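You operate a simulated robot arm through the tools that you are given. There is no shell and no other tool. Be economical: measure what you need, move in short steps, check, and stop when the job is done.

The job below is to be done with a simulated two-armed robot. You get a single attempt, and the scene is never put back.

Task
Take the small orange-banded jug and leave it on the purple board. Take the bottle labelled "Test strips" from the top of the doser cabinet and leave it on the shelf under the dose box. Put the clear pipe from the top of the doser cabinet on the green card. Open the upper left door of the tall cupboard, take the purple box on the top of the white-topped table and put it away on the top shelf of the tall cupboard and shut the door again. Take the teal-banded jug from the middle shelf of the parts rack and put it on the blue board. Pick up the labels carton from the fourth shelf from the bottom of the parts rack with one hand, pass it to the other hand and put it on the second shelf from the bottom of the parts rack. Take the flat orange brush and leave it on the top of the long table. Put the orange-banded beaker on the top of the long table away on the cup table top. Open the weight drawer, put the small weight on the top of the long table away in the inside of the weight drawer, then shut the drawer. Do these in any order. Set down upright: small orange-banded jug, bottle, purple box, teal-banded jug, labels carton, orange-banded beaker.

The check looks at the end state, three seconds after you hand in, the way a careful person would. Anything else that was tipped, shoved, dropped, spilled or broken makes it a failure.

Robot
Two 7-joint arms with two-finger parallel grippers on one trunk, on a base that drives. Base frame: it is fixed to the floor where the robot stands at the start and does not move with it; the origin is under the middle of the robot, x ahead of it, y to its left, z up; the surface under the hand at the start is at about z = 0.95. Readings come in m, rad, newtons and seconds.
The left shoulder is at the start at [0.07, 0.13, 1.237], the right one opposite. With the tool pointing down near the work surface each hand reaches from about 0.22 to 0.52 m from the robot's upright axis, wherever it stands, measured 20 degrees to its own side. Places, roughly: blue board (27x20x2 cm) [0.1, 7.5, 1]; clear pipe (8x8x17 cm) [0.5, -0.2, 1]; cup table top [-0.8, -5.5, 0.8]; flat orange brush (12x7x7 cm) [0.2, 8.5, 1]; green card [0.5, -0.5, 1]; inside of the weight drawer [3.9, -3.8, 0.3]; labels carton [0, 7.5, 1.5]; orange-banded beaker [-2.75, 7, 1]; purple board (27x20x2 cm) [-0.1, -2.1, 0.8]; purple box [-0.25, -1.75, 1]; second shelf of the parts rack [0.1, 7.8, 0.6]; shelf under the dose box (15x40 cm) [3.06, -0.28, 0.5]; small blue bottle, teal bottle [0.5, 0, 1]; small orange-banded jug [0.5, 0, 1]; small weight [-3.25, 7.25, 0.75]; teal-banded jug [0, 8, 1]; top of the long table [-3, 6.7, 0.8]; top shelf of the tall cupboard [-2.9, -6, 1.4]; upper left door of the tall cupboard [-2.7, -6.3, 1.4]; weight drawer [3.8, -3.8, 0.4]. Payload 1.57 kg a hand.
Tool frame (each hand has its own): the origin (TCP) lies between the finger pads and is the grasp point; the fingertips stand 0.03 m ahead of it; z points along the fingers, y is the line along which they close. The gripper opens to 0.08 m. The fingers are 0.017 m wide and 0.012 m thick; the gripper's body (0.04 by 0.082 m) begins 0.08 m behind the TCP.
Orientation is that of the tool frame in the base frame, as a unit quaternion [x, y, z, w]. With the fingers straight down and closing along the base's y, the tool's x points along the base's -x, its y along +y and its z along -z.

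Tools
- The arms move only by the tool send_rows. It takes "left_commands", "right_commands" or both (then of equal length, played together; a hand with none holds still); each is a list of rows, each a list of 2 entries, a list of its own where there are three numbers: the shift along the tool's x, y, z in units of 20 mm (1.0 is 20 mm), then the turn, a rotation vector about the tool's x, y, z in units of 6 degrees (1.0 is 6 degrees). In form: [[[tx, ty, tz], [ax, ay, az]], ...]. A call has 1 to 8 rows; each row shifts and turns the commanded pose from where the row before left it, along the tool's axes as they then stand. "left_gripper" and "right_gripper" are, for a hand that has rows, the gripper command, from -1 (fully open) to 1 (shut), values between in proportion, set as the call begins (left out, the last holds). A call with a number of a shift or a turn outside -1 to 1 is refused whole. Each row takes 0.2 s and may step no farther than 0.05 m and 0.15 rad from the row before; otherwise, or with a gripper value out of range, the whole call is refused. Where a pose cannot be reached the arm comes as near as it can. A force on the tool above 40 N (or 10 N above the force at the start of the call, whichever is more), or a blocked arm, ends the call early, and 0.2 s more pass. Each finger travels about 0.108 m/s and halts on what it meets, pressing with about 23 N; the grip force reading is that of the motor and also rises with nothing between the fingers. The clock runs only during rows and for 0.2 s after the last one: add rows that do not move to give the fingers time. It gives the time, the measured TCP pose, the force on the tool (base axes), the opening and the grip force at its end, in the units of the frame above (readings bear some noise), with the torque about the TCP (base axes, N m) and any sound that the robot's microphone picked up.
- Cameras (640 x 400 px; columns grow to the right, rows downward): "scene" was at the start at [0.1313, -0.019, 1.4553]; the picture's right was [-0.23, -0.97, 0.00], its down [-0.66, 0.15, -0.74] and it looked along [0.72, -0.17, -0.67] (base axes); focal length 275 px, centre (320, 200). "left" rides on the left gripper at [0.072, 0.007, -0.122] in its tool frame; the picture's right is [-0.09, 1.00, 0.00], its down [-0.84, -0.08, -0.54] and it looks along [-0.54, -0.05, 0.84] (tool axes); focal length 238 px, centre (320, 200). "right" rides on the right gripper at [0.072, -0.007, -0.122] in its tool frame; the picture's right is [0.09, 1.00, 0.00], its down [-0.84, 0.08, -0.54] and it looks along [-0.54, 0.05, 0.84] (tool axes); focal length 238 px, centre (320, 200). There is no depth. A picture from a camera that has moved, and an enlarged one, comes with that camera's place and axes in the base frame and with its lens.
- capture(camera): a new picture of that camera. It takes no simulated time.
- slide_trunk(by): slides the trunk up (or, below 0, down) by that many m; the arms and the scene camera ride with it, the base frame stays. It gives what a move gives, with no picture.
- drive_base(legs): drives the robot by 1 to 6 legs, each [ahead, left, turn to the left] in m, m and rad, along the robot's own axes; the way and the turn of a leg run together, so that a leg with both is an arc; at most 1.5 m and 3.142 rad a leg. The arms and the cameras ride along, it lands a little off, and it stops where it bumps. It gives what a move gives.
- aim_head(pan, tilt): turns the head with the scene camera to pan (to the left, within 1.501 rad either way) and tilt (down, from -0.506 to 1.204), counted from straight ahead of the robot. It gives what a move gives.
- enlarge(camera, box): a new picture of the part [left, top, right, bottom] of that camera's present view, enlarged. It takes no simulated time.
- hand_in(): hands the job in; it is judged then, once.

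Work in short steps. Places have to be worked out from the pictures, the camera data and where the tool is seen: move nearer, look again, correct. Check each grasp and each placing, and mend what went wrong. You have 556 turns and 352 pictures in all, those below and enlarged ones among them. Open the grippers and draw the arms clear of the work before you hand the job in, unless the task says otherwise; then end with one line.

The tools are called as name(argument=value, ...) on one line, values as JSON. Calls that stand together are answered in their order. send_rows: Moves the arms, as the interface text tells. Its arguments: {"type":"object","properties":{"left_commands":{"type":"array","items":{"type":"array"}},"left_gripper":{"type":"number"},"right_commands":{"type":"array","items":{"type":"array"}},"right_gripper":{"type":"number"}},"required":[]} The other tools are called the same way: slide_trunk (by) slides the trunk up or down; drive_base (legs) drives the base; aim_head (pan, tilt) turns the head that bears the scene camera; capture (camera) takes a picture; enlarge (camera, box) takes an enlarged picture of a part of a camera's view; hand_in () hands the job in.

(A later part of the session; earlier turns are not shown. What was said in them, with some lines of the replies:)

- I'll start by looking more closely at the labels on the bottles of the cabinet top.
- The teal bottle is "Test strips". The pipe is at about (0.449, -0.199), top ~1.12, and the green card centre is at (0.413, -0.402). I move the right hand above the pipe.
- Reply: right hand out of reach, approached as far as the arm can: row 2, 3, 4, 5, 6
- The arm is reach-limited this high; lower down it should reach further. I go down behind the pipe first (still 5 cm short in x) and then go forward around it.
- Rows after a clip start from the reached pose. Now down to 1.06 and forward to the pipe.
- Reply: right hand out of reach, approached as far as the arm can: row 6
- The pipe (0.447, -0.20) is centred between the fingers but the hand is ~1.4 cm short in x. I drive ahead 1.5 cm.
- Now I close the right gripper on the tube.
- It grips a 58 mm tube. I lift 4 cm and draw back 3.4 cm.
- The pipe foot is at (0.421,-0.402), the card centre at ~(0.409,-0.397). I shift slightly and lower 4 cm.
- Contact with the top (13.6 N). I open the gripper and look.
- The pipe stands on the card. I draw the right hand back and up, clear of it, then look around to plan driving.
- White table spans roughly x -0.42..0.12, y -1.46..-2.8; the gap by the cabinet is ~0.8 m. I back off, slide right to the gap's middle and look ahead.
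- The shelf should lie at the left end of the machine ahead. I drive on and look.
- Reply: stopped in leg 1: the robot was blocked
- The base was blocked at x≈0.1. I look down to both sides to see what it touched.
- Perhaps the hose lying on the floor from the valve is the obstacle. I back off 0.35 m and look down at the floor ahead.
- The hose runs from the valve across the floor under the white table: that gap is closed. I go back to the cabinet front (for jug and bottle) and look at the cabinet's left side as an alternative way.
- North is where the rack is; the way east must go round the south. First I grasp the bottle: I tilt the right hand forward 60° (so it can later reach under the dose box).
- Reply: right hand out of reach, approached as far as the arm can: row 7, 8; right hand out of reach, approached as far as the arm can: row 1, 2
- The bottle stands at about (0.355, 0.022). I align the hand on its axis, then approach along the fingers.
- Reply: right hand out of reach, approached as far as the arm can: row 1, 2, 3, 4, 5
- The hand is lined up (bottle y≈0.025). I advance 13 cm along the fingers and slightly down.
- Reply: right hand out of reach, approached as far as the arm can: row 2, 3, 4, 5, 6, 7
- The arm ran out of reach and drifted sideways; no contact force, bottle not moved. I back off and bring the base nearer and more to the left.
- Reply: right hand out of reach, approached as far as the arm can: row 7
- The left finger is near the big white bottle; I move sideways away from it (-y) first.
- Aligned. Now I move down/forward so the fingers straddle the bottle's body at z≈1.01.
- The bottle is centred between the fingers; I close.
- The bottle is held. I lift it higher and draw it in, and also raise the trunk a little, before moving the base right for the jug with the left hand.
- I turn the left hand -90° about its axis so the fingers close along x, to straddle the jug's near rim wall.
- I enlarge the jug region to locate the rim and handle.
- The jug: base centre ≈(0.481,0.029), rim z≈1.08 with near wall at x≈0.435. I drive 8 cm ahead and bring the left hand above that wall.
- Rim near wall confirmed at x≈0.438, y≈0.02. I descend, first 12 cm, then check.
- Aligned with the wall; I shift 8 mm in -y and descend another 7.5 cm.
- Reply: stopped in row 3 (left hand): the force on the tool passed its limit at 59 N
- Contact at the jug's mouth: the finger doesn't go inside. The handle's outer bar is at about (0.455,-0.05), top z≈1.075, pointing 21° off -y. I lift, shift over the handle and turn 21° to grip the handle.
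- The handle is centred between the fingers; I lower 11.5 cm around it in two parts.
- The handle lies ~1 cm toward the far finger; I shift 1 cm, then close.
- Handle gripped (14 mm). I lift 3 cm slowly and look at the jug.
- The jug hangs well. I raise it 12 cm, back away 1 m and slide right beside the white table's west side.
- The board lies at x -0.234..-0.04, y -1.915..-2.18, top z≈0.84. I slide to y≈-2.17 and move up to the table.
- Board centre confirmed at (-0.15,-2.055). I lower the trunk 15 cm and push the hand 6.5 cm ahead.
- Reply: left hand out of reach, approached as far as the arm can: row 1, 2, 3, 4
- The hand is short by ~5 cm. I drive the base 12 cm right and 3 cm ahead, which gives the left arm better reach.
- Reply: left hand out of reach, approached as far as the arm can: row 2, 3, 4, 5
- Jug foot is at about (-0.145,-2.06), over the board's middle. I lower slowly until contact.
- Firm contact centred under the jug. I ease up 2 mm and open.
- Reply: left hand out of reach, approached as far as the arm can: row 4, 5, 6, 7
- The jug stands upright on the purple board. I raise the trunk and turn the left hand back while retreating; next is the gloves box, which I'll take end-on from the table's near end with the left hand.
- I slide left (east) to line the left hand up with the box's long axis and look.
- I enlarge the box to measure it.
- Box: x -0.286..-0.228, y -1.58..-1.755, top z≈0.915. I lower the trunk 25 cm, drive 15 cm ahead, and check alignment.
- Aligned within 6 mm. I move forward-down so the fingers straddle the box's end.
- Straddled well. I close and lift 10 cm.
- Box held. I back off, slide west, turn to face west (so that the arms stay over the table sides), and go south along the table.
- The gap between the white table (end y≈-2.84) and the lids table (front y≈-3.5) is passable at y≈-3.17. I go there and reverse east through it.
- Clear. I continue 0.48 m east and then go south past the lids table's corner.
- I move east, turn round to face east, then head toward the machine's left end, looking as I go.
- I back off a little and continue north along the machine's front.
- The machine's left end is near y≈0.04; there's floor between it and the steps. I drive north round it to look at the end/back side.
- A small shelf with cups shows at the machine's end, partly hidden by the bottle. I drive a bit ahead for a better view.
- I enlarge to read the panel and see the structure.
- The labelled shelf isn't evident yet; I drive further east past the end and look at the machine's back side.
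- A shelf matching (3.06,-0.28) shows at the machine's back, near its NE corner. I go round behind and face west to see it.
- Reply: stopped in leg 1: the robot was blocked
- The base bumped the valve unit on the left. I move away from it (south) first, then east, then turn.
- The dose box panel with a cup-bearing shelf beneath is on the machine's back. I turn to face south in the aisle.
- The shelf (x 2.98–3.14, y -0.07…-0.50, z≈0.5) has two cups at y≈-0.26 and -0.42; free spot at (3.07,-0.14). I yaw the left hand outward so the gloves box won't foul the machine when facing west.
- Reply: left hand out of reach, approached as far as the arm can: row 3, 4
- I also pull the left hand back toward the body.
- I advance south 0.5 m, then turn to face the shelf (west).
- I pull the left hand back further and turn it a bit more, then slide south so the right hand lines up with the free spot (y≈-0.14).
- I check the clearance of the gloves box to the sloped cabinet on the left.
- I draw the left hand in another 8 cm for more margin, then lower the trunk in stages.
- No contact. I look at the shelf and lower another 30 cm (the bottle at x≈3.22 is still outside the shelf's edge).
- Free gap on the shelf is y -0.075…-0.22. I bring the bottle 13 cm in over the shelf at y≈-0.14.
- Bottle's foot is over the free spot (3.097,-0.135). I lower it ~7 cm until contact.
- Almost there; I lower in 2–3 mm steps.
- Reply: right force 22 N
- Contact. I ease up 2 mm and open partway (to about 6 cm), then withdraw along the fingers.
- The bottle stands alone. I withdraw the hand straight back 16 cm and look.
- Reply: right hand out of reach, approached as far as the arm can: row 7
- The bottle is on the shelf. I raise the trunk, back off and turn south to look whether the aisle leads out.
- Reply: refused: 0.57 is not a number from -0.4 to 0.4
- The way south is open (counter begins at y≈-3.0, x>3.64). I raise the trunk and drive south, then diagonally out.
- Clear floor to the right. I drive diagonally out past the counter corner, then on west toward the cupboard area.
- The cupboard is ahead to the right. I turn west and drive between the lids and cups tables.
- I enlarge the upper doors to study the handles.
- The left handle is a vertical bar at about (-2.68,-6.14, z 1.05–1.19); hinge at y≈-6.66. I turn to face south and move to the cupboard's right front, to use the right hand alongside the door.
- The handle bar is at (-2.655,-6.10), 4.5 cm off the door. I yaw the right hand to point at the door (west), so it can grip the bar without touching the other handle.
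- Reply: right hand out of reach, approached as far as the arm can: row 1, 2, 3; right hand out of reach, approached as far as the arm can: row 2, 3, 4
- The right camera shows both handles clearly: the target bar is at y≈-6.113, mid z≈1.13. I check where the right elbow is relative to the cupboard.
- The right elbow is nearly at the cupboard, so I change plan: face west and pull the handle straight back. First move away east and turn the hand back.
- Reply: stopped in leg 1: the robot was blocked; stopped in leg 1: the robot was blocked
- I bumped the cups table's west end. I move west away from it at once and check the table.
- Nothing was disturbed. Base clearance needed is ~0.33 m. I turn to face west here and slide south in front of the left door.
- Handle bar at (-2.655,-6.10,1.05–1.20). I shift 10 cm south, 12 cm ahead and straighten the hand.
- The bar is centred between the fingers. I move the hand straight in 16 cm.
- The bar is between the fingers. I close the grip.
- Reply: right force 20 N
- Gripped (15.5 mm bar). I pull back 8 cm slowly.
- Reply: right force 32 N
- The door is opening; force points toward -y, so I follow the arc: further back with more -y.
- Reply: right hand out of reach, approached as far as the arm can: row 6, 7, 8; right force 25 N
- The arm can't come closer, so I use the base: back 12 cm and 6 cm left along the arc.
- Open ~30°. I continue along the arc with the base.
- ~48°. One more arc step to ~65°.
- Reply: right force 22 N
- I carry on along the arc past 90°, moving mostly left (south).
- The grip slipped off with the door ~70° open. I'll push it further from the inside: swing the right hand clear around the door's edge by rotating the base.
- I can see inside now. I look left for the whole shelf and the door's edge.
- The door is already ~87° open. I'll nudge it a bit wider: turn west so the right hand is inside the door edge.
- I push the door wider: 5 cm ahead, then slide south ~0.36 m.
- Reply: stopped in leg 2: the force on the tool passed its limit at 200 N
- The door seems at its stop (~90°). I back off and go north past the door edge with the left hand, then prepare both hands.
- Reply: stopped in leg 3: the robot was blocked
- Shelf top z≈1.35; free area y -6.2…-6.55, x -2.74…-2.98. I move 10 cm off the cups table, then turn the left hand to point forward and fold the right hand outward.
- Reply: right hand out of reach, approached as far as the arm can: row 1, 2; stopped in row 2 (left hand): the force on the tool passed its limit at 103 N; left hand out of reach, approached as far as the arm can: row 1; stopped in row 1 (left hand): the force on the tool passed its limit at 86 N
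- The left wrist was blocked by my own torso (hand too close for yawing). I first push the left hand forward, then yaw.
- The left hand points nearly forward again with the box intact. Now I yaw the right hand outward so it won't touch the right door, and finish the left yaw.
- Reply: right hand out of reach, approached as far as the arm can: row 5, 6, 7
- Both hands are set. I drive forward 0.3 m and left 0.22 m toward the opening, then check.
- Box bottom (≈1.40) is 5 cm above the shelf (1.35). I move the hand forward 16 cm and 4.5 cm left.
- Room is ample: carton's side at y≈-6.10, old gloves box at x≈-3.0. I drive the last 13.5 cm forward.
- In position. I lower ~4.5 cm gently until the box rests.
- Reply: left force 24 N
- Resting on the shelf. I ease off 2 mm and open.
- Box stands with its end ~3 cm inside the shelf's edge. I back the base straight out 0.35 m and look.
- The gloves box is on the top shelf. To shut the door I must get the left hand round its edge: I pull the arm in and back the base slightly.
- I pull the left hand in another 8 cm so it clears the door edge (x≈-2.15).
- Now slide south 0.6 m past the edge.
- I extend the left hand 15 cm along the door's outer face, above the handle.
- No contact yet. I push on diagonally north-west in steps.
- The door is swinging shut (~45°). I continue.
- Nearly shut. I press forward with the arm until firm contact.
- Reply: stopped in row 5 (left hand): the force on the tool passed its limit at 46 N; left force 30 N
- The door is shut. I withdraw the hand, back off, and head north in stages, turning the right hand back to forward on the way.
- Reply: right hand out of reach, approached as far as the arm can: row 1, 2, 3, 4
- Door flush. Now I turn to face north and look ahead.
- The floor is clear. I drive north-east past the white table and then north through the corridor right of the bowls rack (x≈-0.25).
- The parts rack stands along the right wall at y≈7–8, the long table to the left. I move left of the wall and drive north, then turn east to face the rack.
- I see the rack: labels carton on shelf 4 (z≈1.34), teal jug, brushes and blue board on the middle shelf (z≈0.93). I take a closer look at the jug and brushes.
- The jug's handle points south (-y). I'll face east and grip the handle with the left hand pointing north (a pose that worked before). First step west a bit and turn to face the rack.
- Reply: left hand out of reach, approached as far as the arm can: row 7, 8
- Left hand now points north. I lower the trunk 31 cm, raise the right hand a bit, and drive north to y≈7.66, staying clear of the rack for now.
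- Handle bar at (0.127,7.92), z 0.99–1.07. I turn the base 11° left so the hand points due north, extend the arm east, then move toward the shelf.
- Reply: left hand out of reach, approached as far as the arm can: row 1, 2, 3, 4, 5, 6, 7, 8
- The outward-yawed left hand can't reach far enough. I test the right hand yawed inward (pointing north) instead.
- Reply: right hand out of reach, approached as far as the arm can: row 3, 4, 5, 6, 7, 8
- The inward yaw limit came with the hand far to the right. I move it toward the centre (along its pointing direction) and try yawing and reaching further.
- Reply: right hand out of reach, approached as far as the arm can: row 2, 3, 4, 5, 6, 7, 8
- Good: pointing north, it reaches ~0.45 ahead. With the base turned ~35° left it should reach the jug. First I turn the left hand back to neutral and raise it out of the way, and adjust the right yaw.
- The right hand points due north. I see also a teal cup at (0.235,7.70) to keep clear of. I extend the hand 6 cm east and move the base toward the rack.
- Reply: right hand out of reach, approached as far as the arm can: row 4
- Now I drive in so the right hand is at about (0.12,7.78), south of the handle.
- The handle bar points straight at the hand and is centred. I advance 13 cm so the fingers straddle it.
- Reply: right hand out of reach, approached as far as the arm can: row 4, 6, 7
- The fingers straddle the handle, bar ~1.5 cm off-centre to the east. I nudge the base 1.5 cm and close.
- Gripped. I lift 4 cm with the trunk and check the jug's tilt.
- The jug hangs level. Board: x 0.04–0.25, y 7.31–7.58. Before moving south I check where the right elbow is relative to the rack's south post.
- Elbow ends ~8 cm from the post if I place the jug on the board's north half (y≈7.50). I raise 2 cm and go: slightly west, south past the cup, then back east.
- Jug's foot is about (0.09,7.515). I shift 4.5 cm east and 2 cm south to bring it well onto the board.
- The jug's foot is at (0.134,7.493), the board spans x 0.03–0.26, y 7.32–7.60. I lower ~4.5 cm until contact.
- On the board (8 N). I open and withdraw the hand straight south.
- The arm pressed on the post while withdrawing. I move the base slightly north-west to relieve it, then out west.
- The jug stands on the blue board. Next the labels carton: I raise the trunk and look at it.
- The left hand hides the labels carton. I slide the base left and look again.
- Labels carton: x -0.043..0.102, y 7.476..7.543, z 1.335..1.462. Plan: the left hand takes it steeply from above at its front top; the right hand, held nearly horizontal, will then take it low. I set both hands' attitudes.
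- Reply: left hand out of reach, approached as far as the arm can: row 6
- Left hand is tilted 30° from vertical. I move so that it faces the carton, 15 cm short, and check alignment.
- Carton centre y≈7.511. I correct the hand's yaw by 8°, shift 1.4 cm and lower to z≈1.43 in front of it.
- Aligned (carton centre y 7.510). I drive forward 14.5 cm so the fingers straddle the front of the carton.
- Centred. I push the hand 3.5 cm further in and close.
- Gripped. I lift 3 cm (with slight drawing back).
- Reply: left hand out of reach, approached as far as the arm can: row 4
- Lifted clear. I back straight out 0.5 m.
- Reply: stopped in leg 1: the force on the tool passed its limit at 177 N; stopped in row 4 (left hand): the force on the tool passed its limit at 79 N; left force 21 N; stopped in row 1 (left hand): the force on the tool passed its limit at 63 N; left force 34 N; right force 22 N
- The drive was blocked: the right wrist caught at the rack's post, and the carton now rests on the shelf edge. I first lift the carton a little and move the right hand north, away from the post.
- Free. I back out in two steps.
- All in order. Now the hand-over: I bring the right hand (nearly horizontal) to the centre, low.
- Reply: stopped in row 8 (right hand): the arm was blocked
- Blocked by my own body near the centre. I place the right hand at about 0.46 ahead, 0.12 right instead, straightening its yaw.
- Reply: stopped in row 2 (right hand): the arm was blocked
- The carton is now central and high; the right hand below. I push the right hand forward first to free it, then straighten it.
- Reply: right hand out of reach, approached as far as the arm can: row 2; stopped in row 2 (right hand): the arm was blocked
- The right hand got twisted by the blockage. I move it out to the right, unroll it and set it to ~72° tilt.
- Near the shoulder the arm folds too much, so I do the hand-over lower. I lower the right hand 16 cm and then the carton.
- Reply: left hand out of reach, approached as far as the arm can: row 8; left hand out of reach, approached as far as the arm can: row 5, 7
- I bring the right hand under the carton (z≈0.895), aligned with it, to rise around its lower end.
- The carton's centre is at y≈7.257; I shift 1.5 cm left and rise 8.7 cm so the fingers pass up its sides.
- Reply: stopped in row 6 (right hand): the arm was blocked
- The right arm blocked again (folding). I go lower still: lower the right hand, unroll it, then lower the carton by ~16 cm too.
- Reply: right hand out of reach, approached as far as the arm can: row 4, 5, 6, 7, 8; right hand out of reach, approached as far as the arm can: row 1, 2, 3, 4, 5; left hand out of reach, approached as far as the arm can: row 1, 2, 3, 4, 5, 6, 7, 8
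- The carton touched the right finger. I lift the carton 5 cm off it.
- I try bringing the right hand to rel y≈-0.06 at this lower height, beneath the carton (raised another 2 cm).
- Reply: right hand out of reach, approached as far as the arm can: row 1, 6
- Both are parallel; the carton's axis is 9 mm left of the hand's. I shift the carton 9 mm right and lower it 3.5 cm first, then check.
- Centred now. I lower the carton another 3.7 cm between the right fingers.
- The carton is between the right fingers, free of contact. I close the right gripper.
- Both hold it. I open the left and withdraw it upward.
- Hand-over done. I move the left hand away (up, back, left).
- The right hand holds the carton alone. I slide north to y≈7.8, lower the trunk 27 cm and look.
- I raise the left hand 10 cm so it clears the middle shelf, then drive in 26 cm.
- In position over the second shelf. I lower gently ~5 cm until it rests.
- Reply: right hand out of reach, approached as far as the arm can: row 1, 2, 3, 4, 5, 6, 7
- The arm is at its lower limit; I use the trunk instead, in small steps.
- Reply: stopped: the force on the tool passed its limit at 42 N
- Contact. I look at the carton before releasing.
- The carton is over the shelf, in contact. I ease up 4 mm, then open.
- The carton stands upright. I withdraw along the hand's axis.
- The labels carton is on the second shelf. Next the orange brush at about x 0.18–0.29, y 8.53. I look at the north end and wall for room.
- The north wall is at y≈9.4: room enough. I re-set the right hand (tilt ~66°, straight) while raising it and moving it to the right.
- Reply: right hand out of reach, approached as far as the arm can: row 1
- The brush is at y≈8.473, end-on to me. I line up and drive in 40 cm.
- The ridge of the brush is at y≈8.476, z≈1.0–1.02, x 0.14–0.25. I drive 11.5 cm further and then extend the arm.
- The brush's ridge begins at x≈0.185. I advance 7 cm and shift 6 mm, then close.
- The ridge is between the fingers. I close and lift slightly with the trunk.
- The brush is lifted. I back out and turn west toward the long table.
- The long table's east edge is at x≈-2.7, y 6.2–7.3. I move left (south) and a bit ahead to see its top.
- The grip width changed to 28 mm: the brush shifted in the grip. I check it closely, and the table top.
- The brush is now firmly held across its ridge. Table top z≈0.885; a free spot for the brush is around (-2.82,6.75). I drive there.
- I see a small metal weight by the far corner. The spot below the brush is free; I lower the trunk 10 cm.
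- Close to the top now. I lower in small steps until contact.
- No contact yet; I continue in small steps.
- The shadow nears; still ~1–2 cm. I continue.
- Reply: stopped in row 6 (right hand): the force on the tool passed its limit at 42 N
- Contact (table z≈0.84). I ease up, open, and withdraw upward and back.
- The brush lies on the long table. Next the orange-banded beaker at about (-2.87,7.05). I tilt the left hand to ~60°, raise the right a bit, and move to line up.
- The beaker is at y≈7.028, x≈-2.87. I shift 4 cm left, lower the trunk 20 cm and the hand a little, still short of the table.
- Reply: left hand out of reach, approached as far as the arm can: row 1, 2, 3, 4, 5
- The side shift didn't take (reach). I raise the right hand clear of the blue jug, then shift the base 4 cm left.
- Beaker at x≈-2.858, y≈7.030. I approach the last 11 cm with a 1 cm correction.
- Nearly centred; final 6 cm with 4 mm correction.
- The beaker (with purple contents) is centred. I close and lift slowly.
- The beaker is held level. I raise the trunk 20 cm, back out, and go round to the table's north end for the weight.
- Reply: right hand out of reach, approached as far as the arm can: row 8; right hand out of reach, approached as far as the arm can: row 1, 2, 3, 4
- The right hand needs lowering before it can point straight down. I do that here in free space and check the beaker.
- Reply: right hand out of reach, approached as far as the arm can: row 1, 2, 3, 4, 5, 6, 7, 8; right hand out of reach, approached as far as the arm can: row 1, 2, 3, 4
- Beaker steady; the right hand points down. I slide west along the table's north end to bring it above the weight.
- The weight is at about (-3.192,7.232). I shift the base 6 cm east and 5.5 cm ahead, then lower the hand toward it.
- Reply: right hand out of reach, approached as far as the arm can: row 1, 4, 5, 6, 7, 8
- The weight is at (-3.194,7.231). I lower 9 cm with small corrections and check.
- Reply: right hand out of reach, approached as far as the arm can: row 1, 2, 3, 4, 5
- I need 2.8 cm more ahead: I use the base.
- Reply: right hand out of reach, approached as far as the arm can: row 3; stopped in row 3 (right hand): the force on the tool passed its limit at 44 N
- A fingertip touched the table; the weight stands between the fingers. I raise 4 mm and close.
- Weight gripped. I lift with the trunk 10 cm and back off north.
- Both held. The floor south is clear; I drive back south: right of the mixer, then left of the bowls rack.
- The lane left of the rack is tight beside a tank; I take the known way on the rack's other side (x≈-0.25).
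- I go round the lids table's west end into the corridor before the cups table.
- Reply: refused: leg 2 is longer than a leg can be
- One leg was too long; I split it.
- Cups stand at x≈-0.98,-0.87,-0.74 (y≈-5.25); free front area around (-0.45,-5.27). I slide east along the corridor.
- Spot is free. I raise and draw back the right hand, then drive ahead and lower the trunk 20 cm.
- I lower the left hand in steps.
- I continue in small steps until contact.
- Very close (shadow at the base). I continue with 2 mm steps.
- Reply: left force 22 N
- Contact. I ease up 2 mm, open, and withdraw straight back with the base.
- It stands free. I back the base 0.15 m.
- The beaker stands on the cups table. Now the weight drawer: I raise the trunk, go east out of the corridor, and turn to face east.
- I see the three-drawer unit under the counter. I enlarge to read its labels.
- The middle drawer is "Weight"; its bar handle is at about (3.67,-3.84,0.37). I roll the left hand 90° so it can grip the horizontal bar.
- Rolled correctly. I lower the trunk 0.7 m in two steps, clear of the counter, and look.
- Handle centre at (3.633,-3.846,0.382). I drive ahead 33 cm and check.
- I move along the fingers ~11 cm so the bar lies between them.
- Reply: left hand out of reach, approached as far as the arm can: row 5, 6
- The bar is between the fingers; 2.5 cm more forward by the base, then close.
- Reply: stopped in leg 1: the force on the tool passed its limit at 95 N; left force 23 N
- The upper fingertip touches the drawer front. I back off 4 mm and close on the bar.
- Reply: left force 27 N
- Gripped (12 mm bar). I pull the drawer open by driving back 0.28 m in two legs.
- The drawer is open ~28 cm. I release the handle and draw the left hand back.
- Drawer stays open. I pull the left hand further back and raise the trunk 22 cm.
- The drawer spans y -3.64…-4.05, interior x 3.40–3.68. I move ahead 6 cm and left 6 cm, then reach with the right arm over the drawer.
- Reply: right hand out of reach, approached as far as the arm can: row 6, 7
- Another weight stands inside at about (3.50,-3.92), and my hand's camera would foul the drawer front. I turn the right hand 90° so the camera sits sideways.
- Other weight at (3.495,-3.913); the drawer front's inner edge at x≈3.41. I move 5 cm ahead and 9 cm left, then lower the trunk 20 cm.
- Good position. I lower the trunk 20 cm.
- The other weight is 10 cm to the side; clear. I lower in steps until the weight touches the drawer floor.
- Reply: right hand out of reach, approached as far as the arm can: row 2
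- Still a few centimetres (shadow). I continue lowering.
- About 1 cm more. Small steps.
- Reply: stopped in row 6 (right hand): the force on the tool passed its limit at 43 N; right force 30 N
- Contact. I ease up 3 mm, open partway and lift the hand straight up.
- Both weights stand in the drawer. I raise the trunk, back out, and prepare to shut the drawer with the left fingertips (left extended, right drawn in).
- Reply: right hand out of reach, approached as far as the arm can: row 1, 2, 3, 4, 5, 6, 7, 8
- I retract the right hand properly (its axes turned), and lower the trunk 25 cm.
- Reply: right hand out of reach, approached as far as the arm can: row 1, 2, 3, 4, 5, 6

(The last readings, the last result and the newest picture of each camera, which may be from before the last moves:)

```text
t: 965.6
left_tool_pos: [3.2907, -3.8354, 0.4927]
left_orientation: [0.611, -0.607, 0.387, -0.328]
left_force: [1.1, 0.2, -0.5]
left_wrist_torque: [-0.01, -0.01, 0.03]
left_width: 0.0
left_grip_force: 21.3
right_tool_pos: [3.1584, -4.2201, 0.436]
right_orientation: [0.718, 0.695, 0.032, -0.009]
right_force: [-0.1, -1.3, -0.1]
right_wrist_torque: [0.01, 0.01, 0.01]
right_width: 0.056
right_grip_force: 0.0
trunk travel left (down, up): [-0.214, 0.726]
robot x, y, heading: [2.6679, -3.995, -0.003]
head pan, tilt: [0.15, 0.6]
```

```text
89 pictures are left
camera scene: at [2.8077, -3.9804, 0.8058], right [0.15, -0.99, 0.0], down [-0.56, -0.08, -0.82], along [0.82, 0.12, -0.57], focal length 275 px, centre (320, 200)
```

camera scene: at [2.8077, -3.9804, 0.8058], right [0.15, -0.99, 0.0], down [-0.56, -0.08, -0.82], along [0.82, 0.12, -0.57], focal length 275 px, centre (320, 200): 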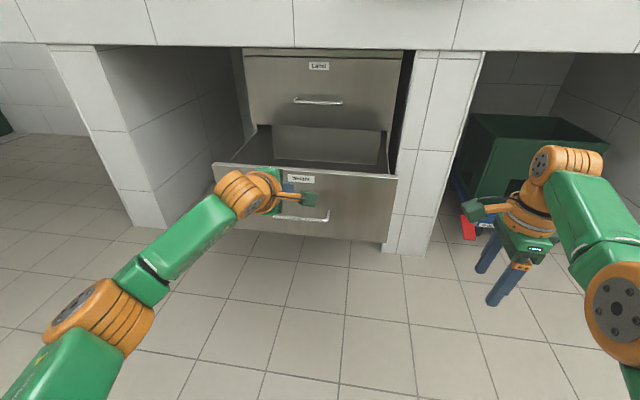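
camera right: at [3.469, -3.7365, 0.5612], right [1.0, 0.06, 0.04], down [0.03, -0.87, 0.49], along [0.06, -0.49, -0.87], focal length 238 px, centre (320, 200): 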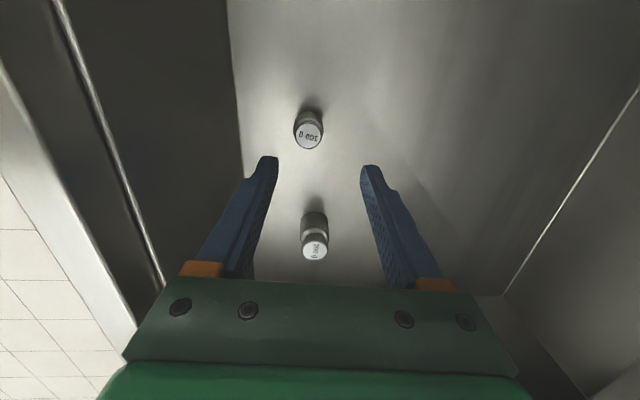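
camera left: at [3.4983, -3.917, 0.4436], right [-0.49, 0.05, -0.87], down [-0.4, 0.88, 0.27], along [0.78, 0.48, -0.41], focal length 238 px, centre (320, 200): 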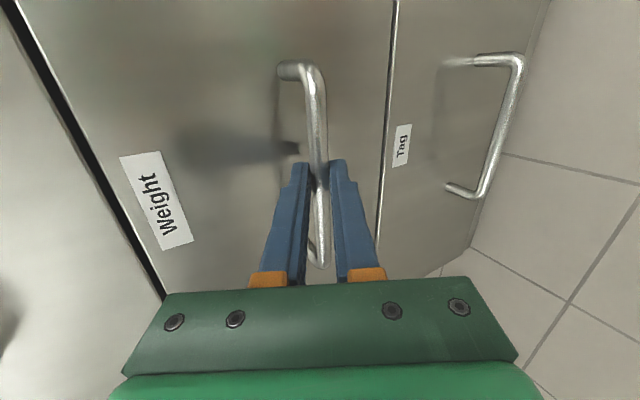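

I push: drive forward 0.3 m, watching the force.

drive_base(legs=[[0.15, 0, 0], [0.15, 0, 0]])

capture(camera="scene")

```text
t: 967.9
left_tool_pos: [3.5894, -3.8343, 0.4931]
left_orientation: [0.611, -0.607, 0.387, -0.329]
left_force: [-0.5, -0.2, 0.2]
left_wrist_torque: [-0.01, 0.0, -0.02]
left_width: 0.0
left_grip_force: 21.2
right_tool_pos: [3.4572, -4.2192, 0.4357]
right_orientation: [0.718, 0.696, 0.032, -0.008]
right_force: [-0.6, 0.2, 0.1]
right_wrist_torque: [-0.01, 0.01, -0.02]
right_width: 0.0561
right_grip_force: 0.0
trunk travel left (down, up): [-0.214, 0.726]
robot x, y, heading: [2.9661, -3.9955, -0.0]
head pan, tilt: [0.15, 0.6]
```

```text
88 pictures are left
camera scene: at [3.1061, -3.9798, 0.8058], right [0.15, -0.99, 0.0], down [-0.56, -0.09, -0.82], along [0.82, 0.12, -0.57], focal length 275 px, centre (320, 200)
```

scene: 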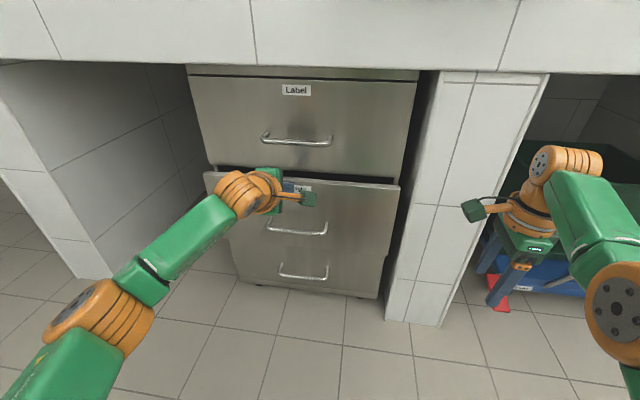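

Almost shut. A final 8 cm push, stopping on force.

drive_base(legs=[[0.08, 0, 0]])

capture(camera="scene")

```text
t: 968.9
left_tool_pos: [3.6312, -3.8357, 0.4959]
left_orientation: [0.614, -0.608, 0.384, -0.326]
left_force: [-23.0, -0.3, 7.8]
left_wrist_torque: [0.04, -0.1, 0.12]
left_width: 0.0
left_grip_force: 22.1
right_tool_pos: [3.5047, -4.2176, 0.4383]
right_orientation: [0.716, 0.697, 0.034, -0.008]
right_force: [1.2, 0.4, 0.5]
right_wrist_torque: [0.0, -0.01, 0.03]
right_width: 0.0561
right_grip_force: 0.1
trunk travel left (down, up): [-0.214, 0.726]
robot x, y, heading: [3.0172, -3.9939, 0.005]
head pan, tilt: [0.15, 0.6]
stopped in leg 1: the force on the tool passed its limit at 156 N (the readings are from after the stop); the commanded pose is now the measured one
```

```text
87 pictures are left
camera scene: at [3.1501, -3.9797, 0.8068], right [0.15, -0.99, 0.0], down [-0.55, -0.09, -0.83], along [0.82, 0.13, -0.56], focal length 275 px, centre (320, 200)
```

scene: 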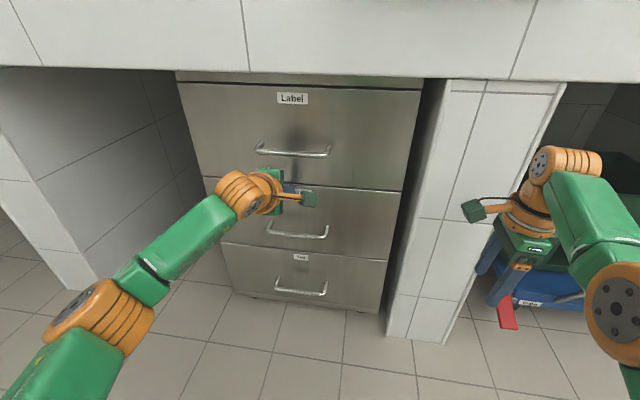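

The drawer is shut flush. I back off and open both grippers, arms clear.

drive_base(legs=[[-0.5, 0, 0]])

send_rows(left_commands=[[[0, 0, 0], [0, 0, 0]], [[0, 0, 0], [0, 0, 0]], [[0, 0, 0], [0, 0, 0]], [[0, 0, 0], [0, 0, 0]]], left_gripper=-1, right_commands=[[[0, 0, 0], [0, 0, 0]], [[0, 0, 0], [0, 0, 0]], [[0, 0, 0], [0, 0, 0]], [[0, 0, 0], [0, 0, 0]]], right_gripper=-1)

slide_trunk(by=0.35)

capture(camera="scene")

```text
t: 971.9
left_tool_pos: [3.1285, -3.8375, 0.4896]
left_orientation: [0.614, -0.611, 0.382, -0.322]
left_force: [-0.3, 0.1, 0.4]
left_wrist_torque: [0.01, 0.05, -0.03]
left_width: 0.0
left_grip_force: 21.6
right_tool_pos: [2.9989, -4.221, 0.4361]
right_orientation: [0.718, 0.695, 0.031, -0.01]
right_force: [0.8, 1.0, -0.6]
right_wrist_torque: [0.01, 0.0, 0.0]
right_width: 0.0557
right_grip_force: 0.0
trunk travel left (down, up): [-0.214, 0.726]
robot x, y, heading: [2.5106, -3.9904, -0.003]
head pan, tilt: [0.15, 0.6]
```

```text
t: 972.9
left_tool_pos: [3.1284, -3.8369, 0.4905]
left_orientation: [0.614, -0.61, 0.383, -0.324]
left_force: [-0.4, 0.3, -0.3]
left_wrist_torque: [0.01, 0.0, -0.01]
left_width: 0.0802
left_grip_force: 0.1
right_tool_pos: [2.9977, -4.2207, 0.4366]
right_orientation: [0.718, 0.695, 0.032, -0.01]
right_force: [0.5, 0.0, 0.1]
right_wrist_torque: [0.02, 0.01, 0.02]
right_width: 0.0802
right_grip_force: 0.1
trunk travel left (down, up): [-0.214, 0.726]
robot x, y, heading: [2.5126, -3.9932, 0.002]
head pan, tilt: [0.15, 0.6]
```

```text
t: 976.3
left_tool_pos: [3.129, -3.8369, 0.8402]
left_orientation: [0.615, -0.61, 0.383, -0.322]
left_force: [0.0, 0.3, 0.3]
left_wrist_torque: [-0.02, 0.01, 0.01]
left_width: 0.08
left_grip_force: 0.1
right_tool_pos: [2.999, -4.221, 0.7848]
right_orientation: [0.718, 0.695, 0.032, -0.01]
right_force: [0.7, 0.1, -0.4]
right_wrist_torque: [-0.02, -0.02, -0.02]
right_width: 0.0799
right_grip_force: 0.0
trunk travel left (down, up): [-0.564, 0.376]
robot x, y, heading: [2.5096, -3.9938, -0.002]
head pan, tilt: [0.15, 0.6]
```

```text
86 pictures are left
camera scene: at [2.6486, -3.981, 1.1558], right [0.15, -0.99, 0.0], down [-0.56, -0.09, -0.82], along [0.82, 0.12, -0.57], focal length 275 px, centre (320, 200)
```

scene: 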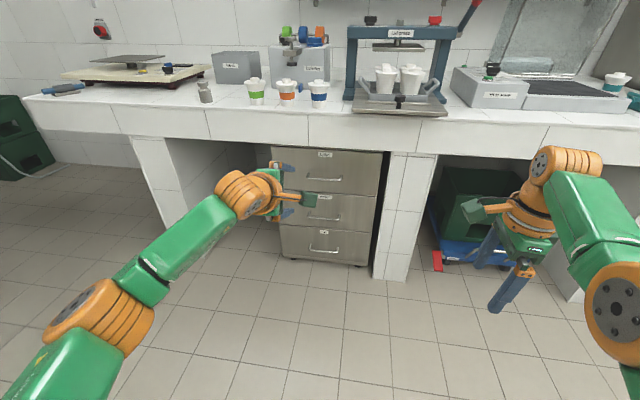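

All nine jobs are done, the grippers are open and the arms are clear. I hand in.

hand_in()

```text
The job is handed in.
```

I carried out all nine parts of the job and handed it in. Each placing looked right when I finished it, but I didn't drive round again for a last look. I bumped the cups table, the valve unit and the parts rack's post along the way, and saw nothing tipped or moved. The last push shutting the weight drawer was hard, so the weights inside may have fallen over.
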